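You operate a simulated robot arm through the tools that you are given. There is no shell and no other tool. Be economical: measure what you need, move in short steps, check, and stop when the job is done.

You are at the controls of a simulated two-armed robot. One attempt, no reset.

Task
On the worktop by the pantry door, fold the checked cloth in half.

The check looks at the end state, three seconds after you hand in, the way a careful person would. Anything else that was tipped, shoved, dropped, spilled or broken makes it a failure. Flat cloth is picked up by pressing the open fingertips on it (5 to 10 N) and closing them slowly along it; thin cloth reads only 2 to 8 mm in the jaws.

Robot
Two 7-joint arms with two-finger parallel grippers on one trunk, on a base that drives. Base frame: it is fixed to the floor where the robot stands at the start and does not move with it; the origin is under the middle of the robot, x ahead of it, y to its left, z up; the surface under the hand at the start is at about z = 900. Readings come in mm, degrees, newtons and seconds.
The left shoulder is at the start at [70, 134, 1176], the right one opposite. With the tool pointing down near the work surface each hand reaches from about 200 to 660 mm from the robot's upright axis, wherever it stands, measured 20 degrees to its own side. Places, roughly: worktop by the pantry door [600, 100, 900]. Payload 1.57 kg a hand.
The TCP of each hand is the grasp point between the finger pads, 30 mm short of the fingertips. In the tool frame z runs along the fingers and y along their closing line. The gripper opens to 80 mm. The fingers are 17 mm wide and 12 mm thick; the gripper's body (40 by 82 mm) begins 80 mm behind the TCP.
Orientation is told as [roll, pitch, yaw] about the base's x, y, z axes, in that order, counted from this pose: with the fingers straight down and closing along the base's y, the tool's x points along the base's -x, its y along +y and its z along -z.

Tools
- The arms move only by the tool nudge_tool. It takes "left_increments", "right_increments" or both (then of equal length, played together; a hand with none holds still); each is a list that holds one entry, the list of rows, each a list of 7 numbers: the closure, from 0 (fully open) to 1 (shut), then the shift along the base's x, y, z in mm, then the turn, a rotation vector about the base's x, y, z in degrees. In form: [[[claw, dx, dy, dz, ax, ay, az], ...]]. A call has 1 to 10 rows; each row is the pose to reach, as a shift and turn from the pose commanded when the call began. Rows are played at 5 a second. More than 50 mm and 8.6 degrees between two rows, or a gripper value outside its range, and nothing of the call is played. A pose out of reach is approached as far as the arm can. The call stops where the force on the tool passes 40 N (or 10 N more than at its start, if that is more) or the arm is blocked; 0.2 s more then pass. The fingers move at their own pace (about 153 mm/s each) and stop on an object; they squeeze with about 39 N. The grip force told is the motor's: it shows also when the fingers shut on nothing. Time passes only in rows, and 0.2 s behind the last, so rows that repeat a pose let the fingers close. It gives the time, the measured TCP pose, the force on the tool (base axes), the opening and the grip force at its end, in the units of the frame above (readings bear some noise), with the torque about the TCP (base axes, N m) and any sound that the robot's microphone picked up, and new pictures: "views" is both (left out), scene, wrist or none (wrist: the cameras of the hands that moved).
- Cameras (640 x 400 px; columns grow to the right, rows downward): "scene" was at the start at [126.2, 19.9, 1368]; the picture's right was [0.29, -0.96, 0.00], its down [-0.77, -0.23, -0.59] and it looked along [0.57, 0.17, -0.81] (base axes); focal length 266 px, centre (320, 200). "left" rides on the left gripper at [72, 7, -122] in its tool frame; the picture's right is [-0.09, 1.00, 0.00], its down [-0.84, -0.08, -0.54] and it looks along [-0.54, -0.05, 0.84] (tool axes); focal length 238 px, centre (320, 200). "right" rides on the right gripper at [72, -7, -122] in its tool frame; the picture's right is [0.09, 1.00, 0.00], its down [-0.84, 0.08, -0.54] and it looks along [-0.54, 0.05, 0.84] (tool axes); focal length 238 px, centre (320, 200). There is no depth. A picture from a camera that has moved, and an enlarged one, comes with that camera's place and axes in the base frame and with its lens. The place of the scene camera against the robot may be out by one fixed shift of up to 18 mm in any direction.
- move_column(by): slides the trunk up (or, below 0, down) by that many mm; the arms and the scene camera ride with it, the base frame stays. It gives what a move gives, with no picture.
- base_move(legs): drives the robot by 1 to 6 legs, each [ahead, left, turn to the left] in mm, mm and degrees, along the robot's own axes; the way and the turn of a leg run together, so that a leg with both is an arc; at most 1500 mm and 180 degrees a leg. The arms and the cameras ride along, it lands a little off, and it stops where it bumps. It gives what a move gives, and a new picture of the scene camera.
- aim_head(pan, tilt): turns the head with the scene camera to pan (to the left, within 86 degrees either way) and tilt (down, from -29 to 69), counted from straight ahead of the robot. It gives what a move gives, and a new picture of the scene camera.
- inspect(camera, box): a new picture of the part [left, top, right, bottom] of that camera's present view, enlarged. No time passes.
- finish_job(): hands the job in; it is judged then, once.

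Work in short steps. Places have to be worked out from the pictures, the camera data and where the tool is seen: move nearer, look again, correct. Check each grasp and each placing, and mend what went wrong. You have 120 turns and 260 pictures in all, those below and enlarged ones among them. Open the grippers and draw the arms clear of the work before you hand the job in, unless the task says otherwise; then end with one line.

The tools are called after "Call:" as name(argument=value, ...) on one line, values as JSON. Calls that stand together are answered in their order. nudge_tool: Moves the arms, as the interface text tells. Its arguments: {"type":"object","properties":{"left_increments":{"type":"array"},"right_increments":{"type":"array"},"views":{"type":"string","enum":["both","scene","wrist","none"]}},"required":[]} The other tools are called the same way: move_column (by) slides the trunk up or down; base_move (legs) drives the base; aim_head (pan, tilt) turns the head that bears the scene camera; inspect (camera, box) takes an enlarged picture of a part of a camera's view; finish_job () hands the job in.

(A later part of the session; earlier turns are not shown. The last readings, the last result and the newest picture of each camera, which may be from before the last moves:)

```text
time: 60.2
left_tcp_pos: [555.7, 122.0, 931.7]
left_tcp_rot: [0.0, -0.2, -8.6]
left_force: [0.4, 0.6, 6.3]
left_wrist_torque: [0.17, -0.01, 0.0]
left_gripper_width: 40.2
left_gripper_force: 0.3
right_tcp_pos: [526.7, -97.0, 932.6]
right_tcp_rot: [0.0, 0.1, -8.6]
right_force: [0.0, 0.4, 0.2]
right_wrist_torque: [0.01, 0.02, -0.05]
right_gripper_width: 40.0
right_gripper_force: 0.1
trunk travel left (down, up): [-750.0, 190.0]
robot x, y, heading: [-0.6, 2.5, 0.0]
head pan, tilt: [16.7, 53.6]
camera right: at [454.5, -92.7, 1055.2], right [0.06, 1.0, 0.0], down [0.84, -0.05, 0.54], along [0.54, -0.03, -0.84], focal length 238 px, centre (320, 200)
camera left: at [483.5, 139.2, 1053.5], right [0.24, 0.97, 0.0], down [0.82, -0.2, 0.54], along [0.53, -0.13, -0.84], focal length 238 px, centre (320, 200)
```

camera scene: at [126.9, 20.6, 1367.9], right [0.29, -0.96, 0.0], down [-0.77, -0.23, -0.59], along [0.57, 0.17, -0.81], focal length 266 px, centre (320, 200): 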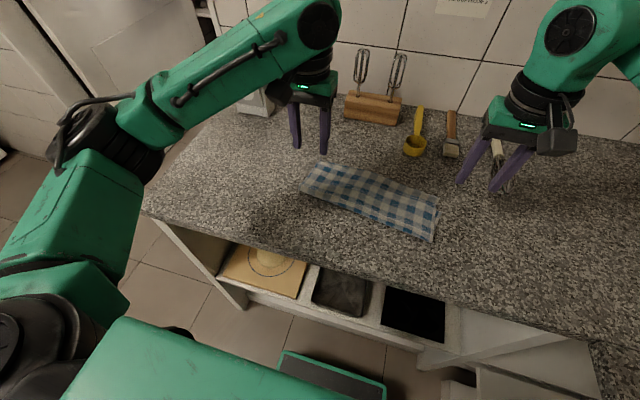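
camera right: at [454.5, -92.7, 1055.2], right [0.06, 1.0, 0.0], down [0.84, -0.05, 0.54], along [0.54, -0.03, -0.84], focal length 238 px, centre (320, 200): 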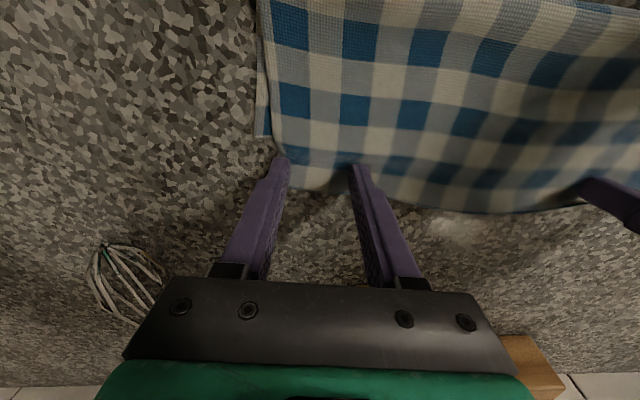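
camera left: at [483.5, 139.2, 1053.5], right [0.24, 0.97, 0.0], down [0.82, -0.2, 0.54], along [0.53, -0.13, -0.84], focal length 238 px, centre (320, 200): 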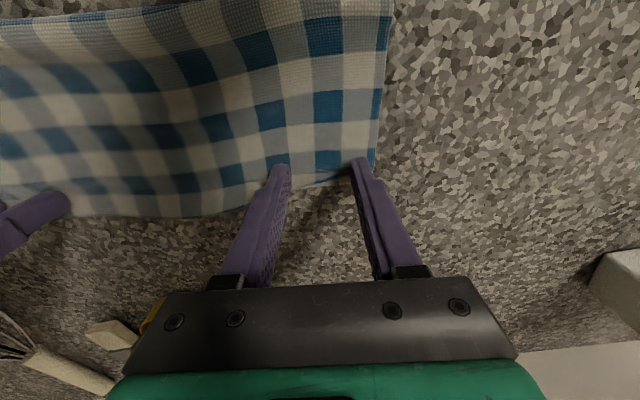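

Both tips are on the flap's far edge. Press the right a bit and close slowly.

Call:
nudge_tool(left_increments=[[[0.5, 0, 0, 0, 0, 0, 0], [0.5, 0, 0, 0, 0, 0, 0], [0.57, 0, 0, 0, 0, 0, 0], [0.64, 0, 0, 0, 0, 0, 0], [0.71, 0, 0, 0, 0, 0, 0], [0.78, 0, 0, 0, 0, 0, 0], [0.85, 0, 0, 0, 0, 0, 0], [0.92, 0, 0, 0, 0, 0, 0], [1, 0, 0, 0, 0, 0, 0], [1, 0, 0, 0, 0, 0, 0]]], right_increments=[[[0.5, 0, 0, -1, 0, 0, 0], [0.5, 0, 0, -1.6, 0, 0, 0], [0.57, 0, 0, -1.8, 0, 0, 0], [0.64, 0, 0, -1.8, 0, 0, 0], [0.71, 0, 0, -1.8, 0, 0, 0], [0.78, 0, 0, -1.8, 0, 0, 0], [0.85, 0, 0, -1.8, 0, 0, 0], [0.92, 0, 0, -1.8, 0, 0, 0], [1, 0, 0, -1.8, 0, 0, 0], [1, 0, 0, -1.8, 0, 0, 0]]], views="wrist")

```text
time: 62.4
left_tcp_pos: [554.3, 123.2, 932.3]
left_tcp_rot: [0.0, -0.2, -8.6]
left_force: [-0.7, 0.6, 8.3]
left_wrist_torque: [-0.01, -0.01, 0.02]
left_gripper_width: 3.3
left_gripper_force: 24.3
right_tcp_pos: [525.6, -97.9, 932.7]
right_tcp_rot: [0.0, -0.2, -8.5]
right_force: [-0.8, -0.3, 1.1]
right_wrist_torque: [0.02, -0.03, 0.02]
right_gripper_width: 0.1
right_gripper_force: 21.8
trunk travel left (down, up): [-750.0, 190.0]
robot x, y, heading: [3.7, 0.6, -0.2]
head pan, tilt: [16.7, 53.6]
camera right: at [453.8, -93.0, 1054.1], right [0.06, 1.0, 0.0], down [0.84, -0.05, 0.54], along [0.54, -0.03, -0.84], focal length 238 px, centre (320, 200)
camera left: at [482.6, 139.3, 1053.7], right [0.24, 0.97, 0.0], down [0.82, -0.2, 0.54], along [0.53, -0.13, -0.84], focal length 238 px, centre (320, 200)
```

right: 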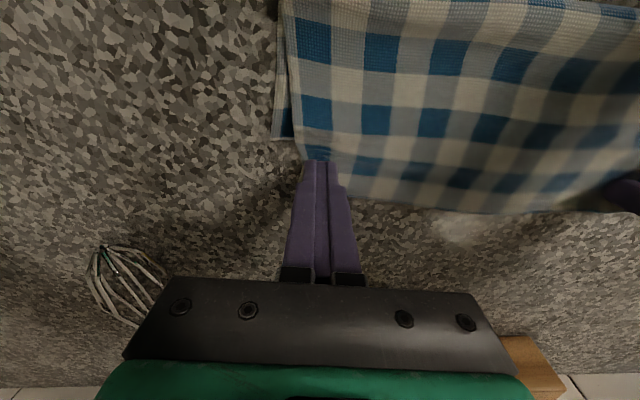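
left: 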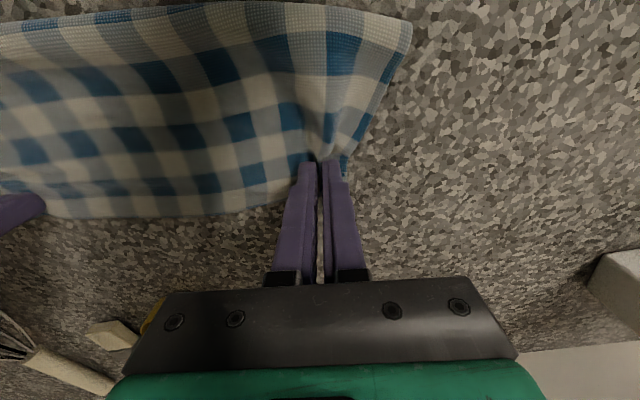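

Left got it; right closed on nothing (pressed too lightly). Reopen the right, shift 8 mm inward, and press firmly.

Call:
nudge_tool(right_increments=[[[1, 0, 0, 12, 0, 0, 0], [0.7, 0, 8, 12, 0, 0, 0], [0.5, 0, 8, 12, 0, 0, 0], [0.5, 0, 8, 5, 0, 0, 0], [0.5, 0, 8, 0, 0, 0, 0], [0.5, 0, 8, -1.2, 0, 0, 0], [0.5, 0, 8, -1.2, 0, 0, 0]]], views="wrist")

```text
time: 64.0
left_tcp_pos: [552.6, 122.6, 933.9]
left_tcp_rot: [0.0, -0.1, -8.6]
left_force: [0.0, -0.2, 2.8]
left_wrist_torque: [0.02, 0.0, -0.03]
left_gripper_width: 3.2
left_gripper_force: 24.0
right_tcp_pos: [526.8, -89.0, 929.9]
right_tcp_rot: [0.1, -0.2, -8.5]
right_force: [2.1, -3.6, 21.3]
right_wrist_torque: [-0.4, -0.02, 0.06]
right_gripper_width: 40.9
right_gripper_force: 0.9
trunk travel left (down, up): [-750.0, 190.0]
robot x, y, heading: [1.7, -2.9, -0.0]
head pan, tilt: [16.7, 53.6]
camera right: at [453.2, -84.9, 1053.2], right [0.06, 1.0, 0.0], down [0.84, -0.05, 0.55], along [0.55, -0.03, -0.84], focal length 238 px, centre (320, 200)
```

right: 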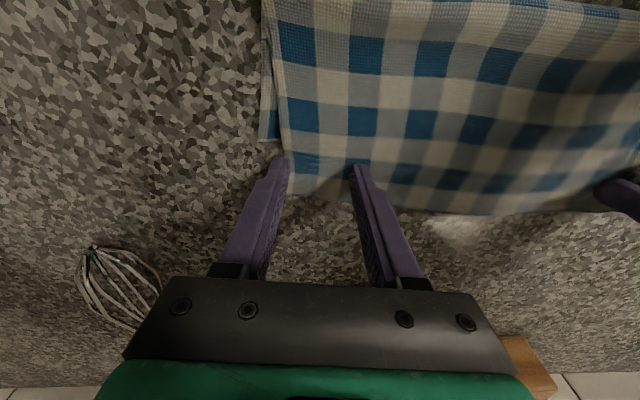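

Pressing 21 N is too much and the outer finger is right at the side edge; shift 5 mm inward with a lighter press, then close slowly.

Call:
nudge_tool(right_increments=[[[0.5, 0, 0, 5, 0, 0, 0], [0.5, 0, 5, 4, 0, 0, 0], [0.5, 0, 5, 1, 0, 0, 0], [0.5, 0, 5, 0.7, 0, 0, 0], [0.5, 0, 5, 0.7, 0, 0, 0]]], views="none")

```text
time: 65.2
left_tcp_pos: [552.5, 124.3, 934.0]
left_tcp_rot: [0.0, -0.1, -8.5]
left_force: [0.0, 0.3, 1.7]
left_wrist_torque: [0.01, 0.03, 0.0]
left_gripper_width: 3.4
left_gripper_force: 24.2
right_tcp_pos: [526.5, -82.2, 931.4]
right_tcp_rot: [0.1, -0.2, -8.6]
right_force: [-0.3, -2.3, 18.5]
right_wrist_torque: [-0.33, 0.04, -0.02]
right_gripper_width: 40.4
right_gripper_force: 0.2
trunk travel left (down, up): [-750.0, 190.0]
robot x, y, heading: [-1.2, -0.2, 0.2]
head pan, tilt: [16.7, 53.6]
```

Call:
nudge_tool(right_increments=[[[0.5, 0, 0, 0.8, 0, 0, 0], [0.5, 0, 0, 0.8, 0, 0, 0], [0.57, 0, 0, 0.8, 0, 0, 0], [0.64, 0, 0, 0.8, 0, 0, 0], [0.71, 0, 0, 0.8, 0, 0, 0], [0.78, 0, 0, 0.8, 0, 0, 0], [0.85, 0, 0, 0.8, 0, 0, 0], [0.92, 0, 0, 0.8, 0, 0, 0], [1, 0, 0, 0.8, 0, 0, 0], [1, 0, 0, 0.8, 0, 0, 0]]], views="both")

```text
time: 67.4
left_tcp_pos: [553.0, 124.0, 932.2]
left_tcp_rot: [0.0, -0.1, -8.6]
left_force: [-0.7, -1.1, 2.8]
left_wrist_torque: [-0.07, 0.04, -0.06]
left_gripper_width: 3.2
left_gripper_force: 24.5
right_tcp_pos: [525.6, -82.5, 931.5]
right_tcp_rot: [-0.1, -0.1, -8.6]
right_force: [-0.2, 1.0, 12.2]
right_wrist_torque: [0.0, 0.02, 0.0]
right_gripper_width: 5.7
right_gripper_force: 26.3
trunk travel left (down, up): [-750.0, 190.0]
robot x, y, heading: [2.0, 1.7, 0.1]
head pan, tilt: [16.7, 53.6]
camera scene: at [123.1, 20.0, 1368.3], right [0.29, -0.96, 0.0], down [-0.77, -0.23, -0.6], along [0.57, 0.17, -0.8], focal length 266 px, centre (320, 200)
camera right: at [453.1, -79.0, 1053.5], right [0.06, 1.0, 0.0], down [0.84, -0.05, 0.54], along [0.54, -0.03, -0.84], focal length 238 px, centre (320, 200)
```

scene: 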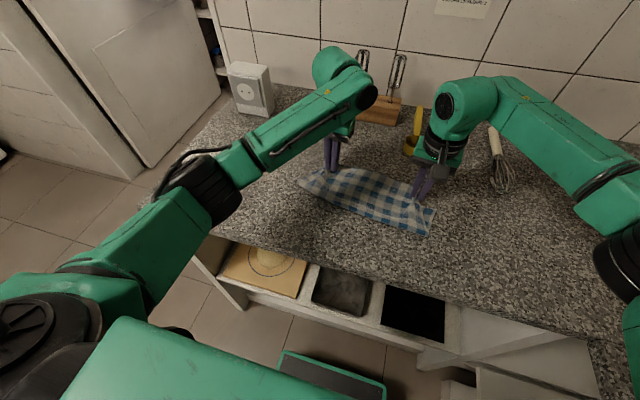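
right: 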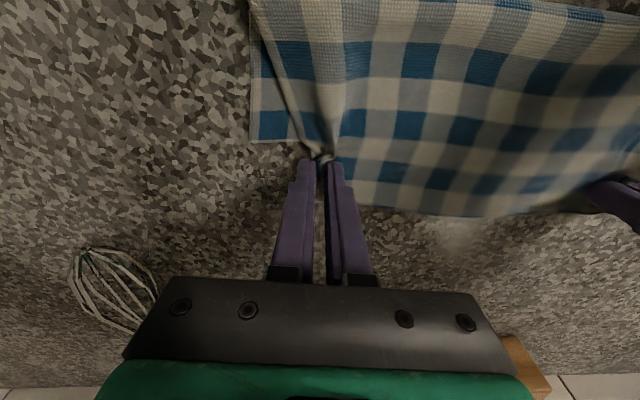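

Both hold the flap. Lift while moving back, to take the flap off the bottom layer and see the bottom's far edge.

Call:
nudge_tool(left_increments=[[[1, -2, 0, 10, 0, 0, 0], [1, -6, 1, 25, 0, 0, 0], [1, -14, 2, 40, 0, 0, 0], [1, -24, 3, 50, 0, 0, 0], [1, -34, 3, 55, 0, 0, 0], [1, -34, 3, 55, 0, 0, 0]]], right_increments=[[[1, -2, -2, 10, 0, 0, 0], [1, -6, -6, 25, 0, 0, 0], [1, -14, -10, 40, 0, 0, 0], [1, -24, -12, 50, 0, 0, 0], [1, -34, -12, 55, 0, 0, 0], [1, -34, -12, 55, 0, 0, 0]]], views="both")

Call:
inspect(camera="scene", box=[280, 140, 460, 250])

```text
time: 68.8
left_tcp_pos: [522.0, 126.0, 985.8]
left_tcp_rot: [-0.3, 0.0, -8.8]
left_force: [-4.0, -30.2, -0.1]
left_wrist_torque: [-0.98, 0.14, 0.01]
left_gripper_width: 5.0
left_gripper_force: 25.4
right_tcp_pos: [494.1, -95.2, 986.1]
right_tcp_rot: [0.2, 0.1, -8.5]
right_force: [4.1, 30.6, 0.1]
right_wrist_torque: [0.93, -0.09, -0.02]
right_gripper_width: 2.6
right_gripper_force: 24.2
trunk travel left (down, up): [-750.0, 190.0]
robot x, y, heading: [-1.6, 1.6, 0.0]
head pan, tilt: [16.7, 53.6]
camera scene: at [126.8, 19.8, 1367.9], right [0.29, -0.96, 0.0], down [-0.77, -0.23, -0.59], along [0.57, 0.17, -0.81], focal length 266 px, centre (320, 200)
camera right: at [421.3, -92.0, 1108.3], right [0.06, 1.0, 0.01], down [0.84, -0.05, 0.54], along [0.54, -0.03, -0.84], focal length 238 px, centre (320, 200)
camera left: at [450.2, 142.0, 1107.5], right [0.24, 0.97, -0.01], down [0.82, -0.2, 0.54], along [0.53, -0.14, -0.84], focal length 238 px, centre (320, 200)
```

scene: 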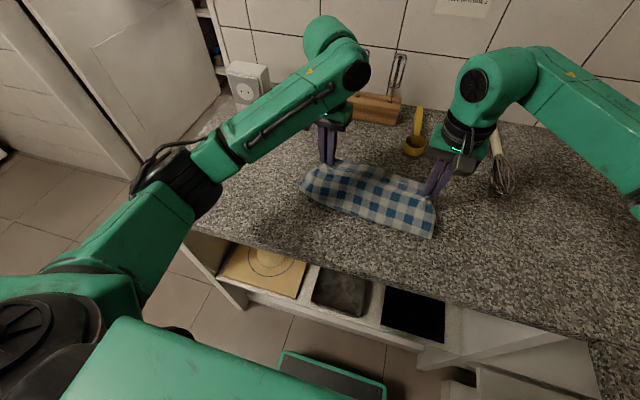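
right: 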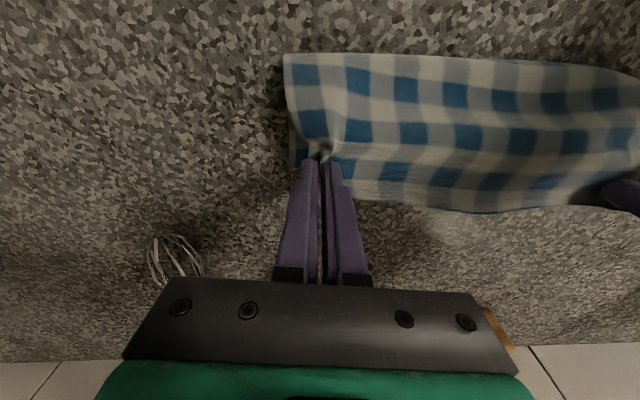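
left: 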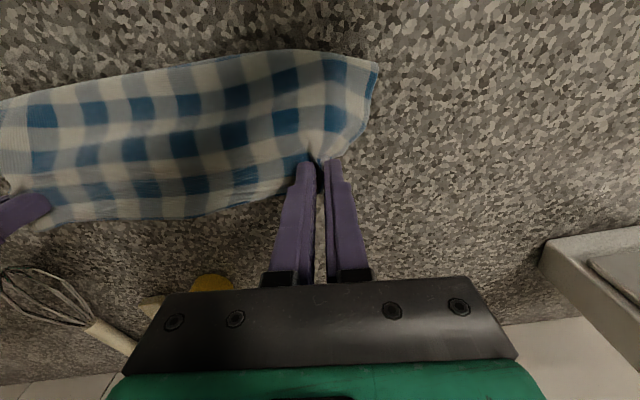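

```text
3.56 times, centred on (370, 195) of scene
camera zoom: at [126.8, 19.8, 1367.9], right [0.29, -0.96, 0.0], down [-0.77, -0.23, -0.59], along [0.57, 0.17, -0.81], focal length 945 px, centre (142, 218)
```

zoom: 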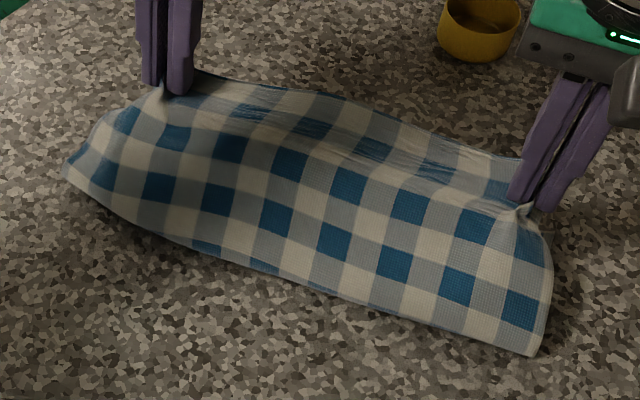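

Sideways tension is too high (30 N): bring the right hand 12 mm inward, and move back further so the bottom's far edge is exposed.

Call:
nudge_tool(left_increments=[[[1, 0, -2, 3, 0, 0, 0], [1, -10, -2, 10, 0, 0, 0], [1, -20, -2, 15, 0, 0, 0], [1, -30, -2, 18, 0, 0, 0], [1, -40, -2, 20, 0, 0, 0], [1, -40, -2, 20, 0, 0, 0]]], right_increments=[[[1, 0, 8, 3, 0, 0, 0], [1, -10, 11, 10, 0, 0, 0], [1, -20, 11, 15, 0, 0, 0], [1, -30, 11, 18, 0, 0, 0], [1, -40, 11, 20, 0, 0, 0], [1, -40, 11, 20, 0, 0, 0]]], views="both")

Call:
inspect(camera="scene", box=[280, 140, 460, 250])

```text
time: 70.2
left_tcp_pos: [479.4, 123.5, 1005.0]
left_tcp_rot: [0.0, 0.1, -8.5]
left_force: [-0.7, -10.8, 0.1]
left_wrist_torque: [-0.39, 0.04, -0.02]
left_gripper_width: 3.2
left_gripper_force: 23.9
right_tcp_pos: [453.3, -86.5, 1006.5]
right_tcp_rot: [0.0, 0.0, -8.7]
right_force: [1.0, 11.1, 0.9]
right_wrist_torque: [0.39, -0.05, -0.01]
right_gripper_width: 2.0
right_gripper_force: 23.7
trunk travel left (down, up): [-750.0, 190.0]
robot x, y, heading: [2.2, -4.1, 0.2]
head pan, tilt: [16.7, 53.6]
camera scene: at [126.6, 19.8, 1368.0], right [0.29, -0.96, 0.0], down [-0.77, -0.23, -0.59], along [0.57, 0.17, -0.81], focal length 266 px, centre (320, 200)
camera right: at [381.0, -82.5, 1128.5], right [0.06, 1.0, 0.0], down [0.84, -0.05, 0.54], along [0.54, -0.03, -0.84], focal length 238 px, centre (320, 200)
camera left: at [409.6, 140.5, 1127.3], right [0.24, 0.97, 0.0], down [0.82, -0.2, 0.54], along [0.53, -0.13, -0.84], focal length 238 px, centre (320, 200)
```

scene: 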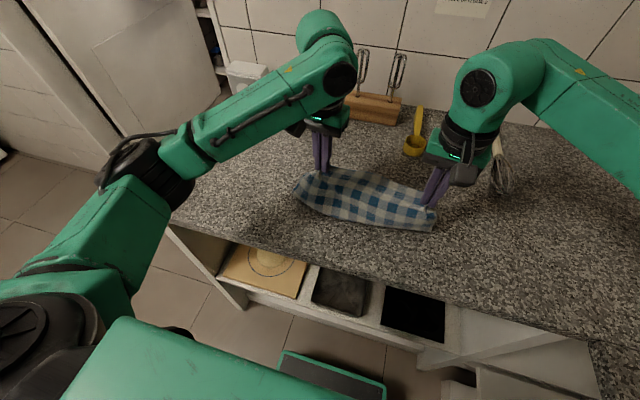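
right: 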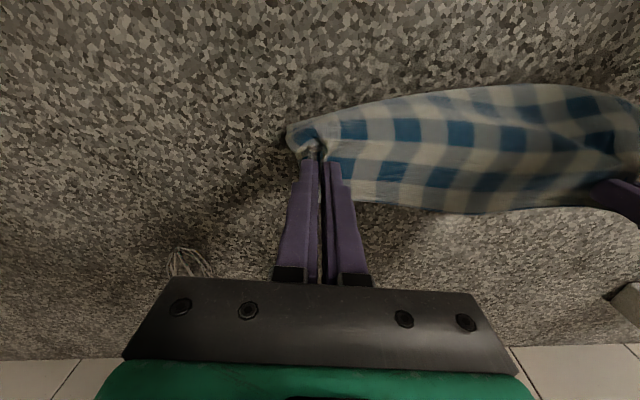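
left: 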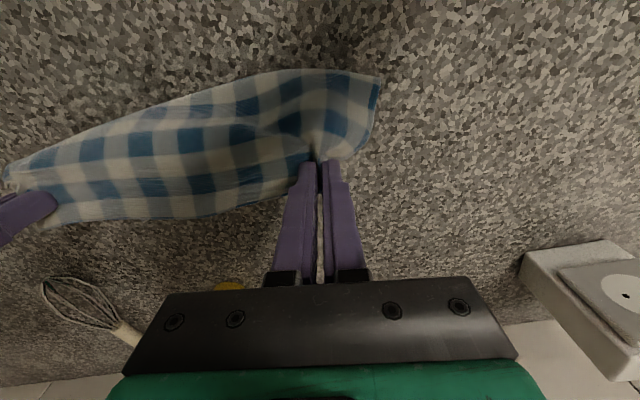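

```text
3.56 times, centred on (370, 195) of scene
camera zoom: at [126.6, 19.8, 1368.0], right [0.29, -0.96, 0.0], down [-0.77, -0.23, -0.59], along [0.57, 0.17, -0.81], focal length 945 px, centre (142, 218)
```

zoom: 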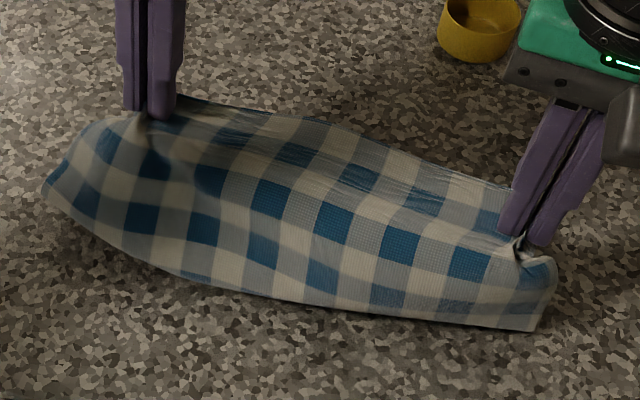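

I still can't see the bottom layer behind the flap; lift higher and further back.

Call:
nudge_tool(left_increments=[[[1, -10, -3, 8, 0, 0, 0], [1, -20, -5, 15, 0, 0, 0], [1, -30, -5, 20, 0, 0, 0], [1, -40, -5, 24, 0, 0, 0], [1, -50, -5, 26, 0, 0, 0], [1, -50, -5, 26, 0, 0, 0]]], right_increments=[[[1, -8, 2, 8, 0, 0, 0], [1, -16, 4, 15, 0, 0, 0], [1, -24, 4, 20, 0, 0, 0], [1, -32, 4, 24, 0, 0, 0], [1, -40, 4, 26, 0, 0, 0], [1, -40, 4, 26, 0, 0, 0]]], views="both")

Call:
inspect(camera="scene", box=[280, 140, 460, 250])

```text
time: 71.6
left_tcp_pos: [430.9, 118.7, 1032.3]
left_tcp_rot: [-0.1, 0.0, -8.4]
left_force: [0.7, -0.2, -0.6]
left_wrist_torque: [0.03, 0.01, -0.02]
left_gripper_width: 3.1
left_gripper_force: 24.1
right_tcp_pos: [413.3, -81.8, 1032.8]
right_tcp_rot: [0.0, 0.1, -8.6]
right_force: [-0.5, -0.3, -0.1]
right_wrist_torque: [0.04, 0.0, 0.01]
right_gripper_width: 2.5
right_gripper_force: 23.7
trunk travel left (down, up): [-750.0, 190.0]
robot x, y, heading: [2.6, 0.2, -0.1]
head pan, tilt: [16.7, 53.6]
camera scene: at [126.5, 19.9, 1368.0], right [0.29, -0.96, 0.0], down [-0.77, -0.23, -0.59], along [0.57, 0.17, -0.81], focal length 266 px, centre (320, 200)
camera right: at [340.5, -76.9, 1154.3], right [0.06, 1.0, 0.0], down [0.84, -0.05, 0.54], along [0.54, -0.03, -0.84], focal length 238 px, centre (320, 200)
camera left: at [360.3, 135.4, 1154.0], right [0.24, 0.97, 0.0], down [0.82, -0.2, 0.54], along [0.53, -0.13, -0.84], focal length 238 px, centre (320, 200)
```

scene: 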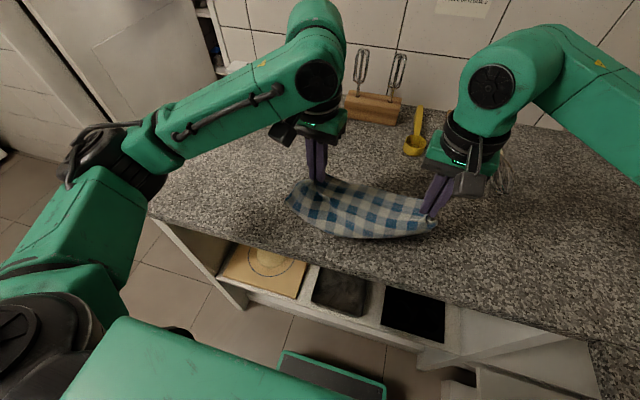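
right: 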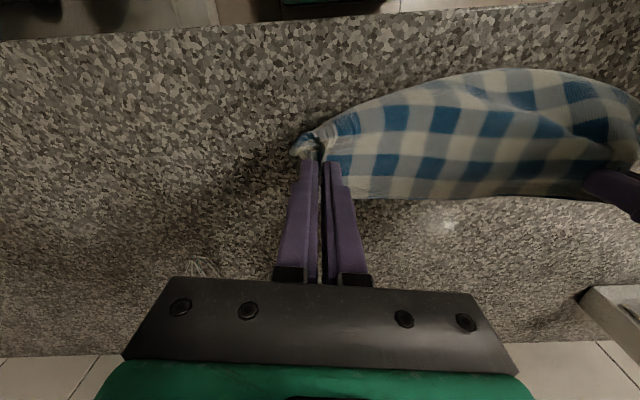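
left: 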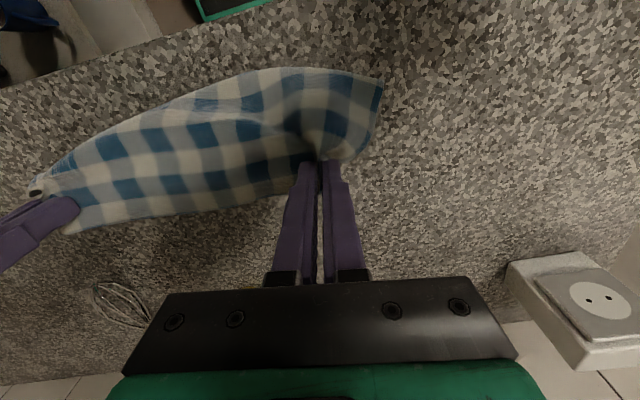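

```text
3.56 times, centred on (370, 195) of scene
camera zoom: at [126.5, 19.9, 1368.0], right [0.29, -0.96, 0.0], down [-0.77, -0.23, -0.59], along [0.57, 0.17, -0.81], focal length 945 px, centre (142, 218)
```

zoom: 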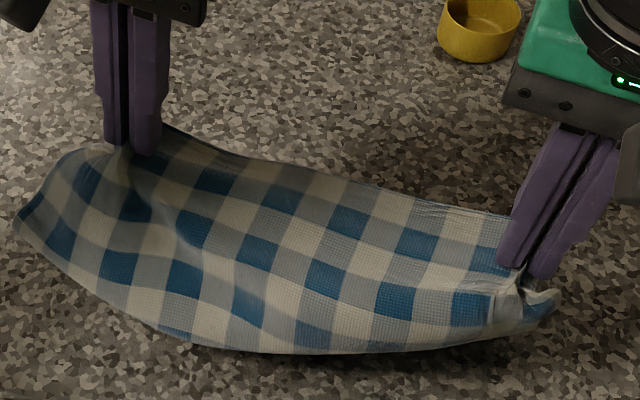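

Both layers seem to have been caught, so the folded cloth is hanging. I'll lay it back down, squared up (moving forward while lowering so the fold trails toward me), and then re-do the top layer.

Call:
nudge_tool(left_increments=[[[1, 8, 0, -12, 0, 0, 1], [1, 18, 0, -25, 0, 0, 3], [1, 28, 0, -38, 0, 0, 5], [1, 40, 0, -52, 0, 0, 6], [1, 52, 0, -66, 0, 0, 8], [1, 66, 0, -80, 0, 0, 8.5], [1, 80, 0, -90, 0, 0, 8.5], [1, 94, 0, -97, 0, 0, 8.5], [1, 94, 0, -97, 0, 0, 8.5]]], right_increments=[[[1, 10, 0, -12, 0, 0, 1], [1, 22, 0, -25, 0, 0, 3], [1, 34, -2, -38, 0, 0, 5], [1, 48, -4, -52, 0, 0, 6], [1, 62, -6, -66, 0, 0, 8], [1, 78, -6, -80, 0, 0, 8.5], [1, 95, -6, -90, 0, 0, 8.5], [1, 111, -6, -97, 0, 0, 8.5], [1, 111, -6, -97, 0, 0, 8.5]]], views="both")

Call:
inspect(camera="scene", box=[280, 140, 460, 250])

```text
time: 73.6
left_tcp_pos: [526.2, 120.6, 935.9]
left_tcp_rot: [0.0, -0.1, 0.0]
left_force: [-0.8, -2.6, -0.2]
left_wrist_torque: [-0.05, 0.01, -0.03]
left_gripper_width: 3.2
left_gripper_force: 24.8
right_tcp_pos: [523.8, -87.1, 935.7]
right_tcp_rot: [0.0, -0.1, -0.1]
right_force: [0.0, 3.3, -0.5]
right_wrist_torque: [0.07, -0.01, -0.02]
right_gripper_width: 2.1
right_gripper_force: 23.5
trunk travel left (down, up): [-750.0, 190.0]
robot x, y, heading: [-0.5, 1.2, 0.0]
head pan, tilt: [16.7, 53.6]
camera scene: at [125.6, 19.9, 1368.1], right [0.29, -0.96, 0.0], down [-0.77, -0.23, -0.59], along [0.57, 0.17, -0.8], focal length 266 px, centre (320, 200)
camera right: at [450.6, -93.7, 1057.3], right [-0.09, 1.0, 0.0], down [0.84, 0.08, 0.54], along [0.54, 0.05, -0.84], focal length 238 px, centre (320, 200)
camera left: at [453.4, 125.4, 1057.0], right [0.09, 1.0, 0.0], down [0.84, -0.08, 0.54], along [0.54, -0.05, -0.84], focal length 238 px, centre (320, 200)
```

scene: 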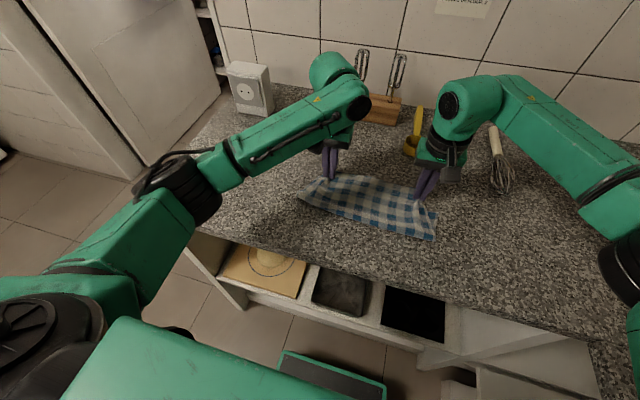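
right: 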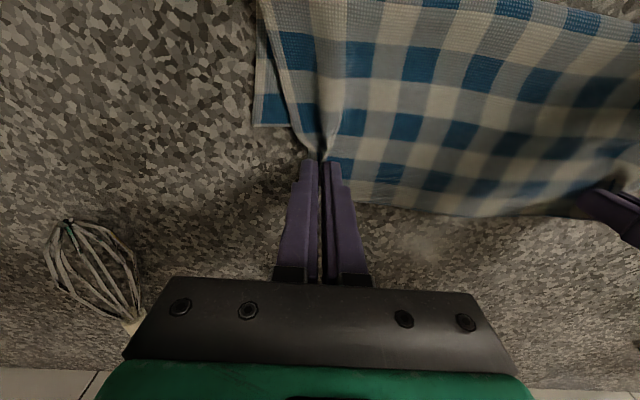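
left: 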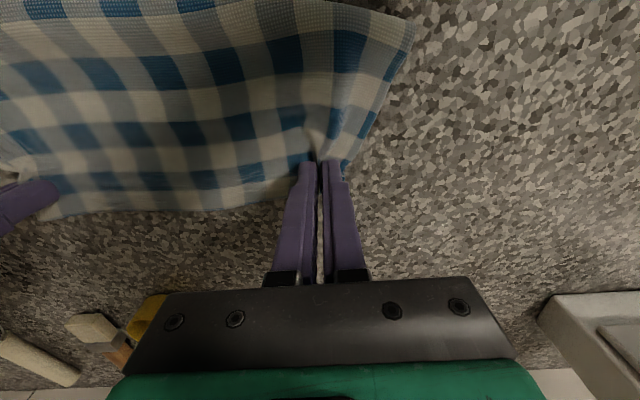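

```text
3.56 times, centred on (370, 195) of scene
camera zoom: at [125.6, 19.9, 1368.1], right [0.29, -0.96, 0.0], down [-0.77, -0.23, -0.59], along [0.57, 0.17, -0.8], focal length 945 px, centre (142, 218)
```

zoom: 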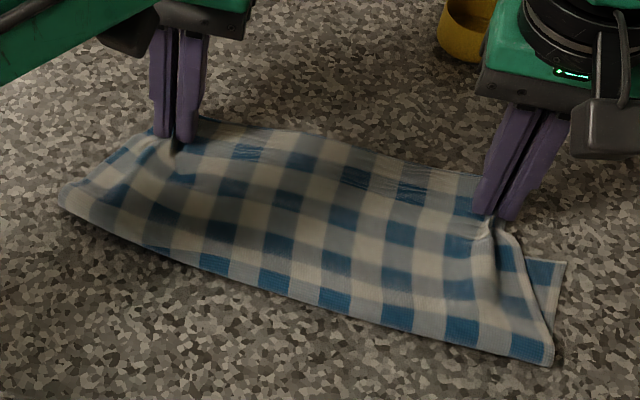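

Right holds only the top layer (bottom corner visible at x≈497), but the left likely has both. I release here, lift, and re-measure.

Call:
nudge_tool(left_increments=[[[1, 0, 0, -3, 0, 0, 0], [0.85, 0, 2, -3, 0, 0, 0], [0.7, 0, 2, -3, 0, 0, 0], [0.5, 0, 2, -3, 0, 0, 0], [0.5, 0, 2, 15, 0, 0, 0], [0.5, 0, 10, 50, 0, 0, 0], [0.5, -20, 25, 90, 0, 0, 0], [0.5, -50, 40, 120, 0, 0, 0], [0.5, -60, 50, 130, 0, 0, 0]]], right_increments=[[[1, 0, 0, -3, 0, 0, 0], [0.85, 0, -2, -3, 0, 0, 0], [0.7, 0, -2, -3, 0, 0, 0], [0.5, 0, -2, -3, 0, 0, 0], [0.5, 0, -2, 15, 0, 0, 0], [0.5, 0, -10, 50, 0, 0, 0], [0.5, -20, -25, 90, 0, 0, 0], [0.5, -50, -40, 120, 0, 0, 0], [0.5, -60, -50, 130, 0, 0, 0]]], views="none")

Call:
inspect(camera="right", box=[300, 60, 620, 240])

Call:
inspect(camera="left", box=[20, 60, 340, 240])

Call:
inspect(camera="scene", box=[280, 140, 460, 250])

```text
time: 75.6
left_tcp_pos: [460.3, 169.3, 1065.8]
left_tcp_rot: [0.0, 0.0, 0.0]
left_force: [0.3, -0.1, -0.2]
left_wrist_torque: [0.0, -0.03, 0.01]
left_gripper_width: 39.9
left_gripper_force: 0.1
right_tcp_pos: [460.9, -133.5, 1067.2]
right_tcp_rot: [0.0, 0.1, 0.0]
right_force: [0.2, -1.0, -0.7]
right_wrist_torque: [0.0, 0.0, 0.01]
right_gripper_width: 40.0
right_gripper_force: 0.1
trunk travel left (down, up): [-750.0, 190.0]
robot x, y, heading: [-0.4, 1.3, 0.4]
head pan, tilt: [16.7, 53.6]
```

```text
2.00 times, centred on (460, 150) of right
camera zoom: at [389.9, -141.6, 1189.8], right [-0.09, 1.0, 0.0], down [0.84, 0.08, 0.54], along [0.54, 0.05, -0.84], focal length 477 px, centre (40, 300)
```

zoom: 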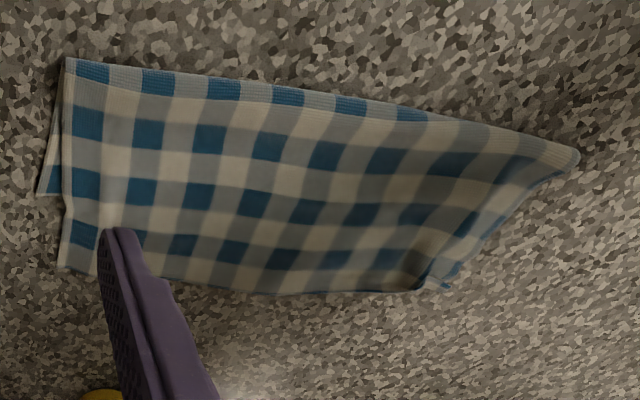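

```text
2.00 times, centred on (180, 150) of left
camera zoom: at [388.4, 174.8, 1186.4], right [0.09, 1.0, 0.0], down [0.84, -0.08, 0.54], along [0.54, -0.05, -0.84], focal length 477 px, centre (600, 300)
```

zoom: 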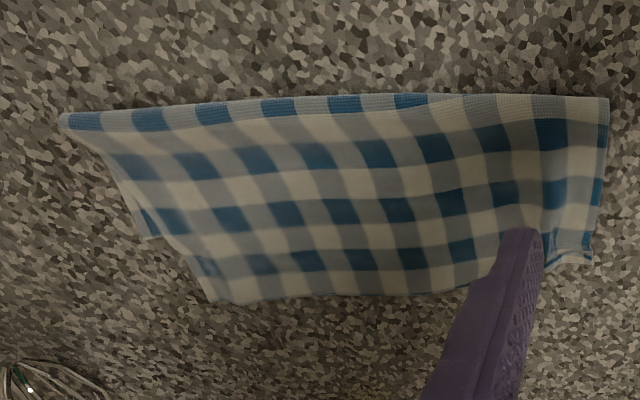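

```text
3.56 times, centred on (370, 195) of scene
camera zoom: at [126.1, 19.5, 1368.0], right [0.29, -0.96, 0.0], down [-0.77, -0.23, -0.59], along [0.57, 0.17, -0.81], focal length 945 px, centre (142, 218)
```

zoom: 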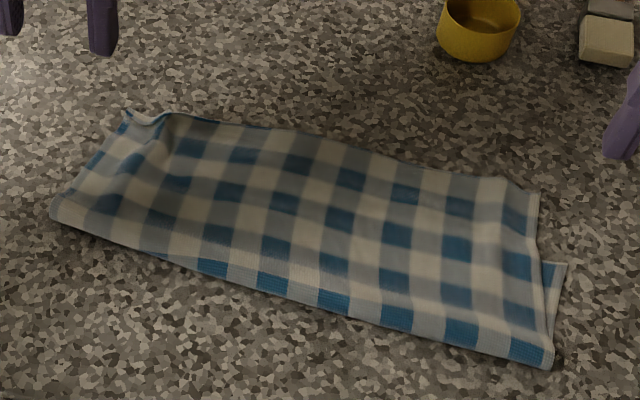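

Left side is now nearly aligned (flap corner ≈(541,155)); the right flap corner (547,-112) overshoots the bottom corner (496,-132) by ~50 mm. Plan: the left hand pins the left part down while the right hand lifts just the right flap corner, peels it back, and re-lays it.

Call:
nudge_tool(left_increments=[[[0.4, 10, -20, -30, 0, 0, -3], [0.2, 20, -35, -60, 0, 0, -6], [0, 25, -44, -90, 0, 0, -9], [0, 25, -44, -115, 0, 0, -9], [0, 25, -44, -128, 0, 0, -9], [0, 25, -44, -130, 0, 0, -9], [0, 25, -44, -130, 0, 0, -9]]], right_increments=[[[0.5, 25, 15, -10, 0, 0, -3], [0.5, 50, 30, -35, 0, 0, -6], [0.5, 72, 45, -65, 0, 0, -9], [0.5, 72, 51, -100, 0, 0, -9], [0.5, 72, 51, -125, 0, 0, -9], [0.5, 72, 51, -129, 0, 0, -9], [0.5, 72, 51, -129, 0, 0, -9]]], views="wrist")

```text
time: 77.2
left_tcp_pos: [489.3, 125.8, 937.8]
left_tcp_rot: [0.0, 0.0, -9.2]
left_force: [0.2, 0.3, 0.6]
left_wrist_torque: [-0.01, -0.01, -0.01]
left_gripper_width: 80.1
left_gripper_force: 0.0
right_tcp_pos: [538.1, -86.6, 937.5]
right_tcp_rot: [0.0, 0.0, -9.2]
right_force: [0.8, 0.2, 0.3]
right_wrist_torque: [0.03, -0.01, 0.02]
right_gripper_width: 39.8
right_gripper_force: 0.1
trunk travel left (down, up): [-750.0, 190.0]
robot x, y, heading: [1.8, -1.1, 0.1]
head pan, tilt: [16.7, 53.6]
camera right: at [464.5, -81.6, 1059.2], right [0.07, 1.0, 0.0], down [0.84, -0.06, 0.54], along [0.54, -0.04, -0.84], focal length 238 px, centre (320, 200)
camera left: at [418.8, 142.9, 1058.0], right [0.25, 0.97, 0.0], down [0.81, -0.21, 0.54], along [0.52, -0.13, -0.84], focal length 238 px, centre (320, 200)
```

right: 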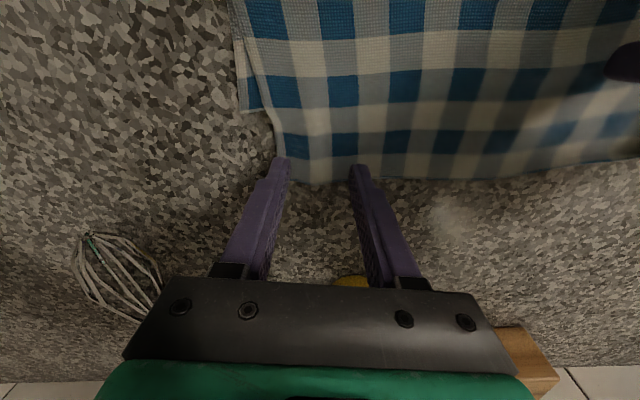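
left: 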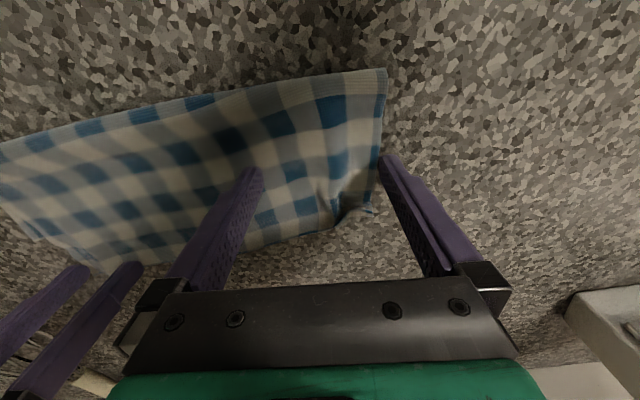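

Right is well placed on the overhang. Shift the left inward, and bring both to contact.

Call:
nudge_tool(left_increments=[[[0, 0, -18, 0, 0, 0, 0], [0, 0, -18, -4, 0, 0, 0], [0, 0, -18, -7, 0, 0, 0], [0, 0, -18, -7.5, 0, 0, 0], [0, 0, -18, -7.5, 0, 0, 0]]], right_increments=[[[0.5, 0, 2, 0, 0, 0, 0], [0.5, 0, 2, -4, 0, 0, 0], [0.5, 0, 2, -6, 0, 0, 0], [0.5, 0, 2, -7, 0, 0, 0], [0.5, 0, 2, -7, 0, 0, 0]]], views="none")

```text
time: 78.4
left_tcp_pos: [487.7, 108.2, 931.6]
left_tcp_rot: [0.1, -0.4, -9.1]
left_force: [2.4, -1.1, 13.5]
left_wrist_torque: [0.45, -0.15, -0.07]
left_gripper_width: 79.2
left_gripper_force: 0.0
right_tcp_pos: [534.3, -84.2, 930.8]
right_tcp_rot: [0.2, -0.3, -9.2]
right_force: [2.3, 1.1, 11.8]
right_wrist_torque: [-0.16, -0.05, 0.06]
right_gripper_width: 40.0
right_gripper_force: 0.0
trunk travel left (down, up): [-750.0, 190.0]
robot x, y, heading: [1.6, 0.1, -0.1]
head pan, tilt: [16.7, 53.6]
```

Left pins with 13 N; right presses 12 N. Ease the right a hair and close slowly.

Call:
nudge_tool(right_increments=[[[0.5, 0, 0, 0.3, 0, 0, 0], [0.57, 0, 0, 0.3, 0, 0, 0], [0.64, 0, 0, 0.3, 0, 0, 0], [0.71, 0, 0, 0.3, 0, 0, 0], [0.78, 0, 0, 0.3, 0, 0, 0], [0.85, 0, 0, 0.3, 0, 0, 0], [0.92, 0, 0, 0.3, 0, 0, 0], [1, 0, 0, 0.3, 0, 0, 0], [1, 0, 0, 0.3, 0, 0, 0]]], views="wrist")

```text
time: 80.4
left_tcp_pos: [486.6, 107.7, 931.7]
left_tcp_rot: [0.1, -0.2, -9.1]
left_force: [3.9, -0.9, 18.3]
left_wrist_torque: [0.6, -0.18, -0.1]
left_gripper_width: 79.9
left_gripper_force: 0.0
right_tcp_pos: [532.3, -83.8, 931.2]
right_tcp_rot: [0.0, -0.1, -9.1]
right_force: [-0.9, 0.3, 16.1]
right_wrist_torque: [0.0, 0.02, 0.0]
right_gripper_width: 6.2
right_gripper_force: 26.3
trunk travel left (down, up): [-750.0, 190.0]
robot x, y, heading: [0.8, 0.7, 0.3]
head pan, tilt: [16.7, 53.6]
camera right: at [460.5, -80.2, 1053.5], right [0.07, 1.0, 0.0], down [0.84, -0.06, 0.55], along [0.54, -0.04, -0.84], focal length 238 px, centre (320, 200)
```

right: 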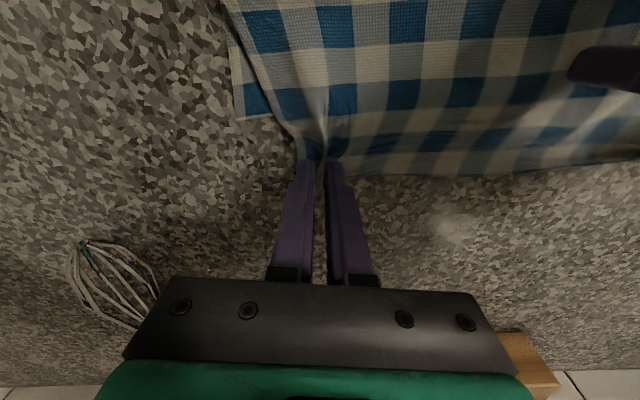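

Right has the flap corner. Peel it up and back while the left pins.

Call:
nudge_tool(right_increments=[[[1, -4, 0, 15, 0, 0, 0], [1, -14, 0, 32, 0, 0, 0], [1, -28, 0, 47, 0, 0, 0], [1, -44, 0, 60, 0, 0, 0], [1, -62, 0, 70, 0, 0, 0], [1, -82, 0, 75, 0, 0, 0], [1, -102, 0, 77, 0, 0, 0], [1, -102, 0, 77, 0, 0, 0]]], views="both")

Call:
inspect(camera="scene", box=[280, 140, 460, 250])

```text
time: 82.2
left_tcp_pos: [486.4, 108.6, 931.2]
left_tcp_rot: [0.0, -0.2, -9.1]
left_force: [-1.8, -1.2, 28.4]
left_wrist_torque: [0.83, -0.12, -0.13]
left_gripper_width: 80.0
left_gripper_force: 0.1
right_tcp_pos: [431.6, -83.3, 1009.5]
right_tcp_rot: [0.1, -0.2, -9.1]
right_force: [1.8, 3.7, -0.9]
right_wrist_torque: [0.14, -0.08, -0.06]
right_gripper_width: 2.3
right_gripper_force: 23.6
trunk travel left (down, up): [-750.0, 190.0]
robot x, y, heading: [-1.0, -0.9, 0.3]
head pan, tilt: [16.7, 53.6]
camera scene: at [121.2, 19.1, 1368.6], right [0.29, -0.96, 0.0], down [-0.77, -0.23, -0.6], along [0.57, 0.17, -0.8], focal length 266 px, centre (320, 200)
camera right: at [359.2, -79.4, 1132.1], right [0.07, 1.0, 0.0], down [0.84, -0.06, 0.55], along [0.54, -0.04, -0.84], focal length 238 px, centre (320, 200)
```

scene: 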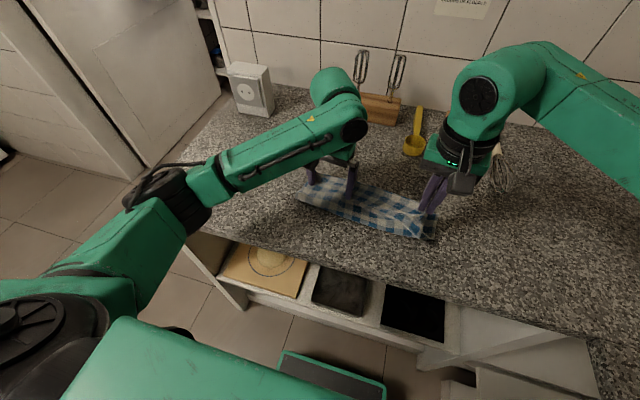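
right: 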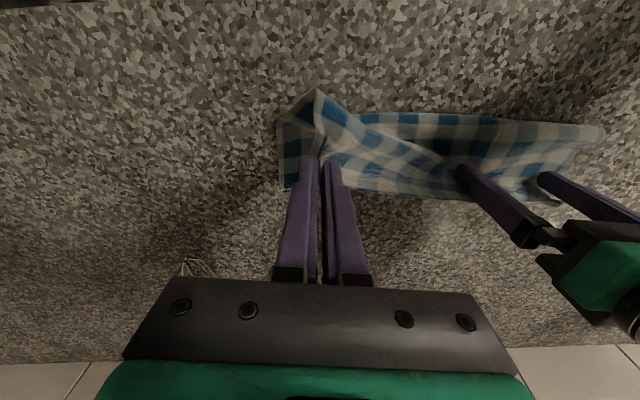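

```text
3.56 times, centred on (370, 195) of scene
camera zoom: at [121.2, 19.1, 1368.6], right [0.29, -0.96, 0.0], down [-0.77, -0.23, -0.6], along [0.57, 0.17, -0.8], focal length 945 px, centre (142, 218)
```

zoom: 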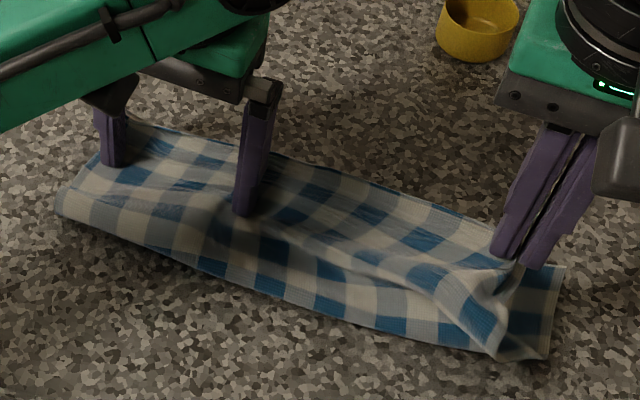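

The bottom layer stays put and the right flap corner is up. Continue further back and lower so the fold rolls back on the right side; ease the left press.

Call:
nudge_tool(left_increments=[[[0, 0, 0, 0.8, 0, 0, 0], [0, 0, 0, 0.8, 0, 0, 0], [0, 0, 0, 0.8, 0, 0, 0], [0, 0, 0, 0.8, 0, 0, 0], [0, 0, 0, 0.8, 0, 0, 0]]], right_increments=[[[1, -18, -2, 2, 0, 0, 0], [1, -36, -4, -2, 0, 0, 0], [1, -54, -6, -12, 0, 0, 0], [1, -68, -8, -24, 0, 0, 0], [1, -68, -8, -24, 0, 0, 0]]], views="both")

Call:
inspect(camera="scene", box=[280, 140, 460, 250])

```text
time: 83.2
left_tcp_pos: [489.1, 106.1, 932.0]
left_tcp_rot: [-0.4, -0.2, -9.4]
left_force: [-3.0, -1.3, 13.0]
left_wrist_torque: [-0.56, 0.22, -0.13]
left_gripper_width: 80.1
left_gripper_force: 0.1
right_tcp_pos: [368.7, -89.5, 984.7]
right_tcp_rot: [0.4, -0.1, -9.1]
right_force: [0.6, 0.5, -0.4]
right_wrist_torque: [-0.01, 0.02, -0.02]
right_gripper_width: 2.4
right_gripper_force: 24.1
trunk travel left (down, up): [-750.0, 190.0]
robot x, y, heading: [1.3, 3.0, 0.2]
head pan, tilt: [16.7, 53.6]
stopped in row 5 (left hand): the force on the tool passed its limit at 41 N (the readings are from after the stop); the commanded pose is now the measured one
camera scene: at [125.4, 19.5, 1367.7], right [0.29, -0.96, 0.0], down [-0.77, -0.23, -0.59], along [0.57, 0.17, -0.8], focal length 266 px, centre (320, 200)
camera right: at [296.0, -85.9, 1106.8], right [0.07, 1.0, 0.01], down [0.84, -0.06, 0.55], along [0.55, -0.03, -0.84], focal length 238 px, centre (320, 200)
camera left: at [417.7, 124.1, 1052.5], right [0.25, 0.97, -0.01], down [0.81, -0.21, 0.55], along [0.53, -0.14, -0.84], focal length 238 px, centre (320, 200)
```

scene: 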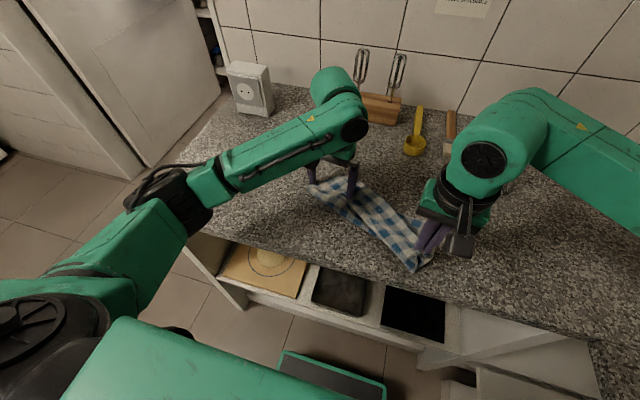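
right: 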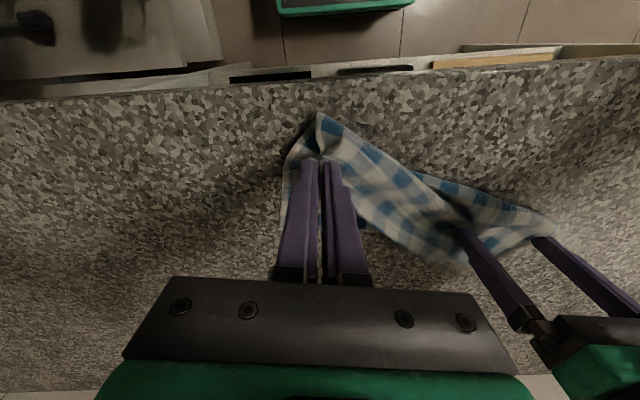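
left: 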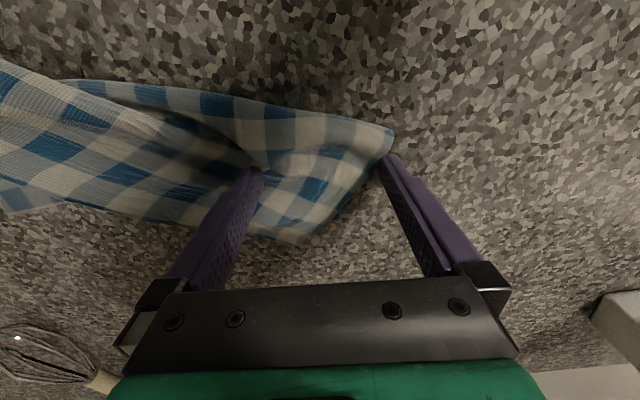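

```text
3.56 times, centred on (370, 195) of scene
camera zoom: at [125.4, 19.5, 1367.7], right [0.29, -0.96, 0.0], down [-0.77, -0.23, -0.59], along [0.57, 0.17, -0.8], focal length 945 px, centre (142, 218)
```

zoom: 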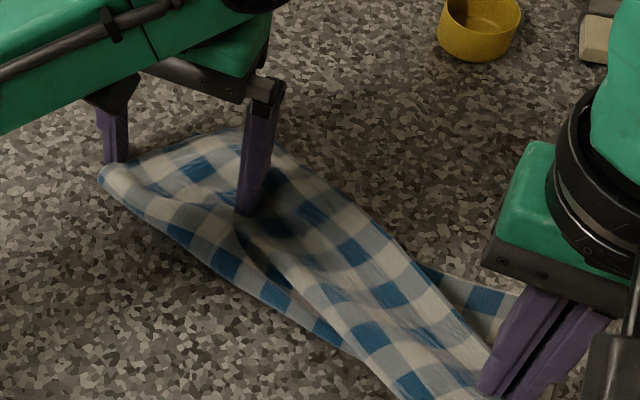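

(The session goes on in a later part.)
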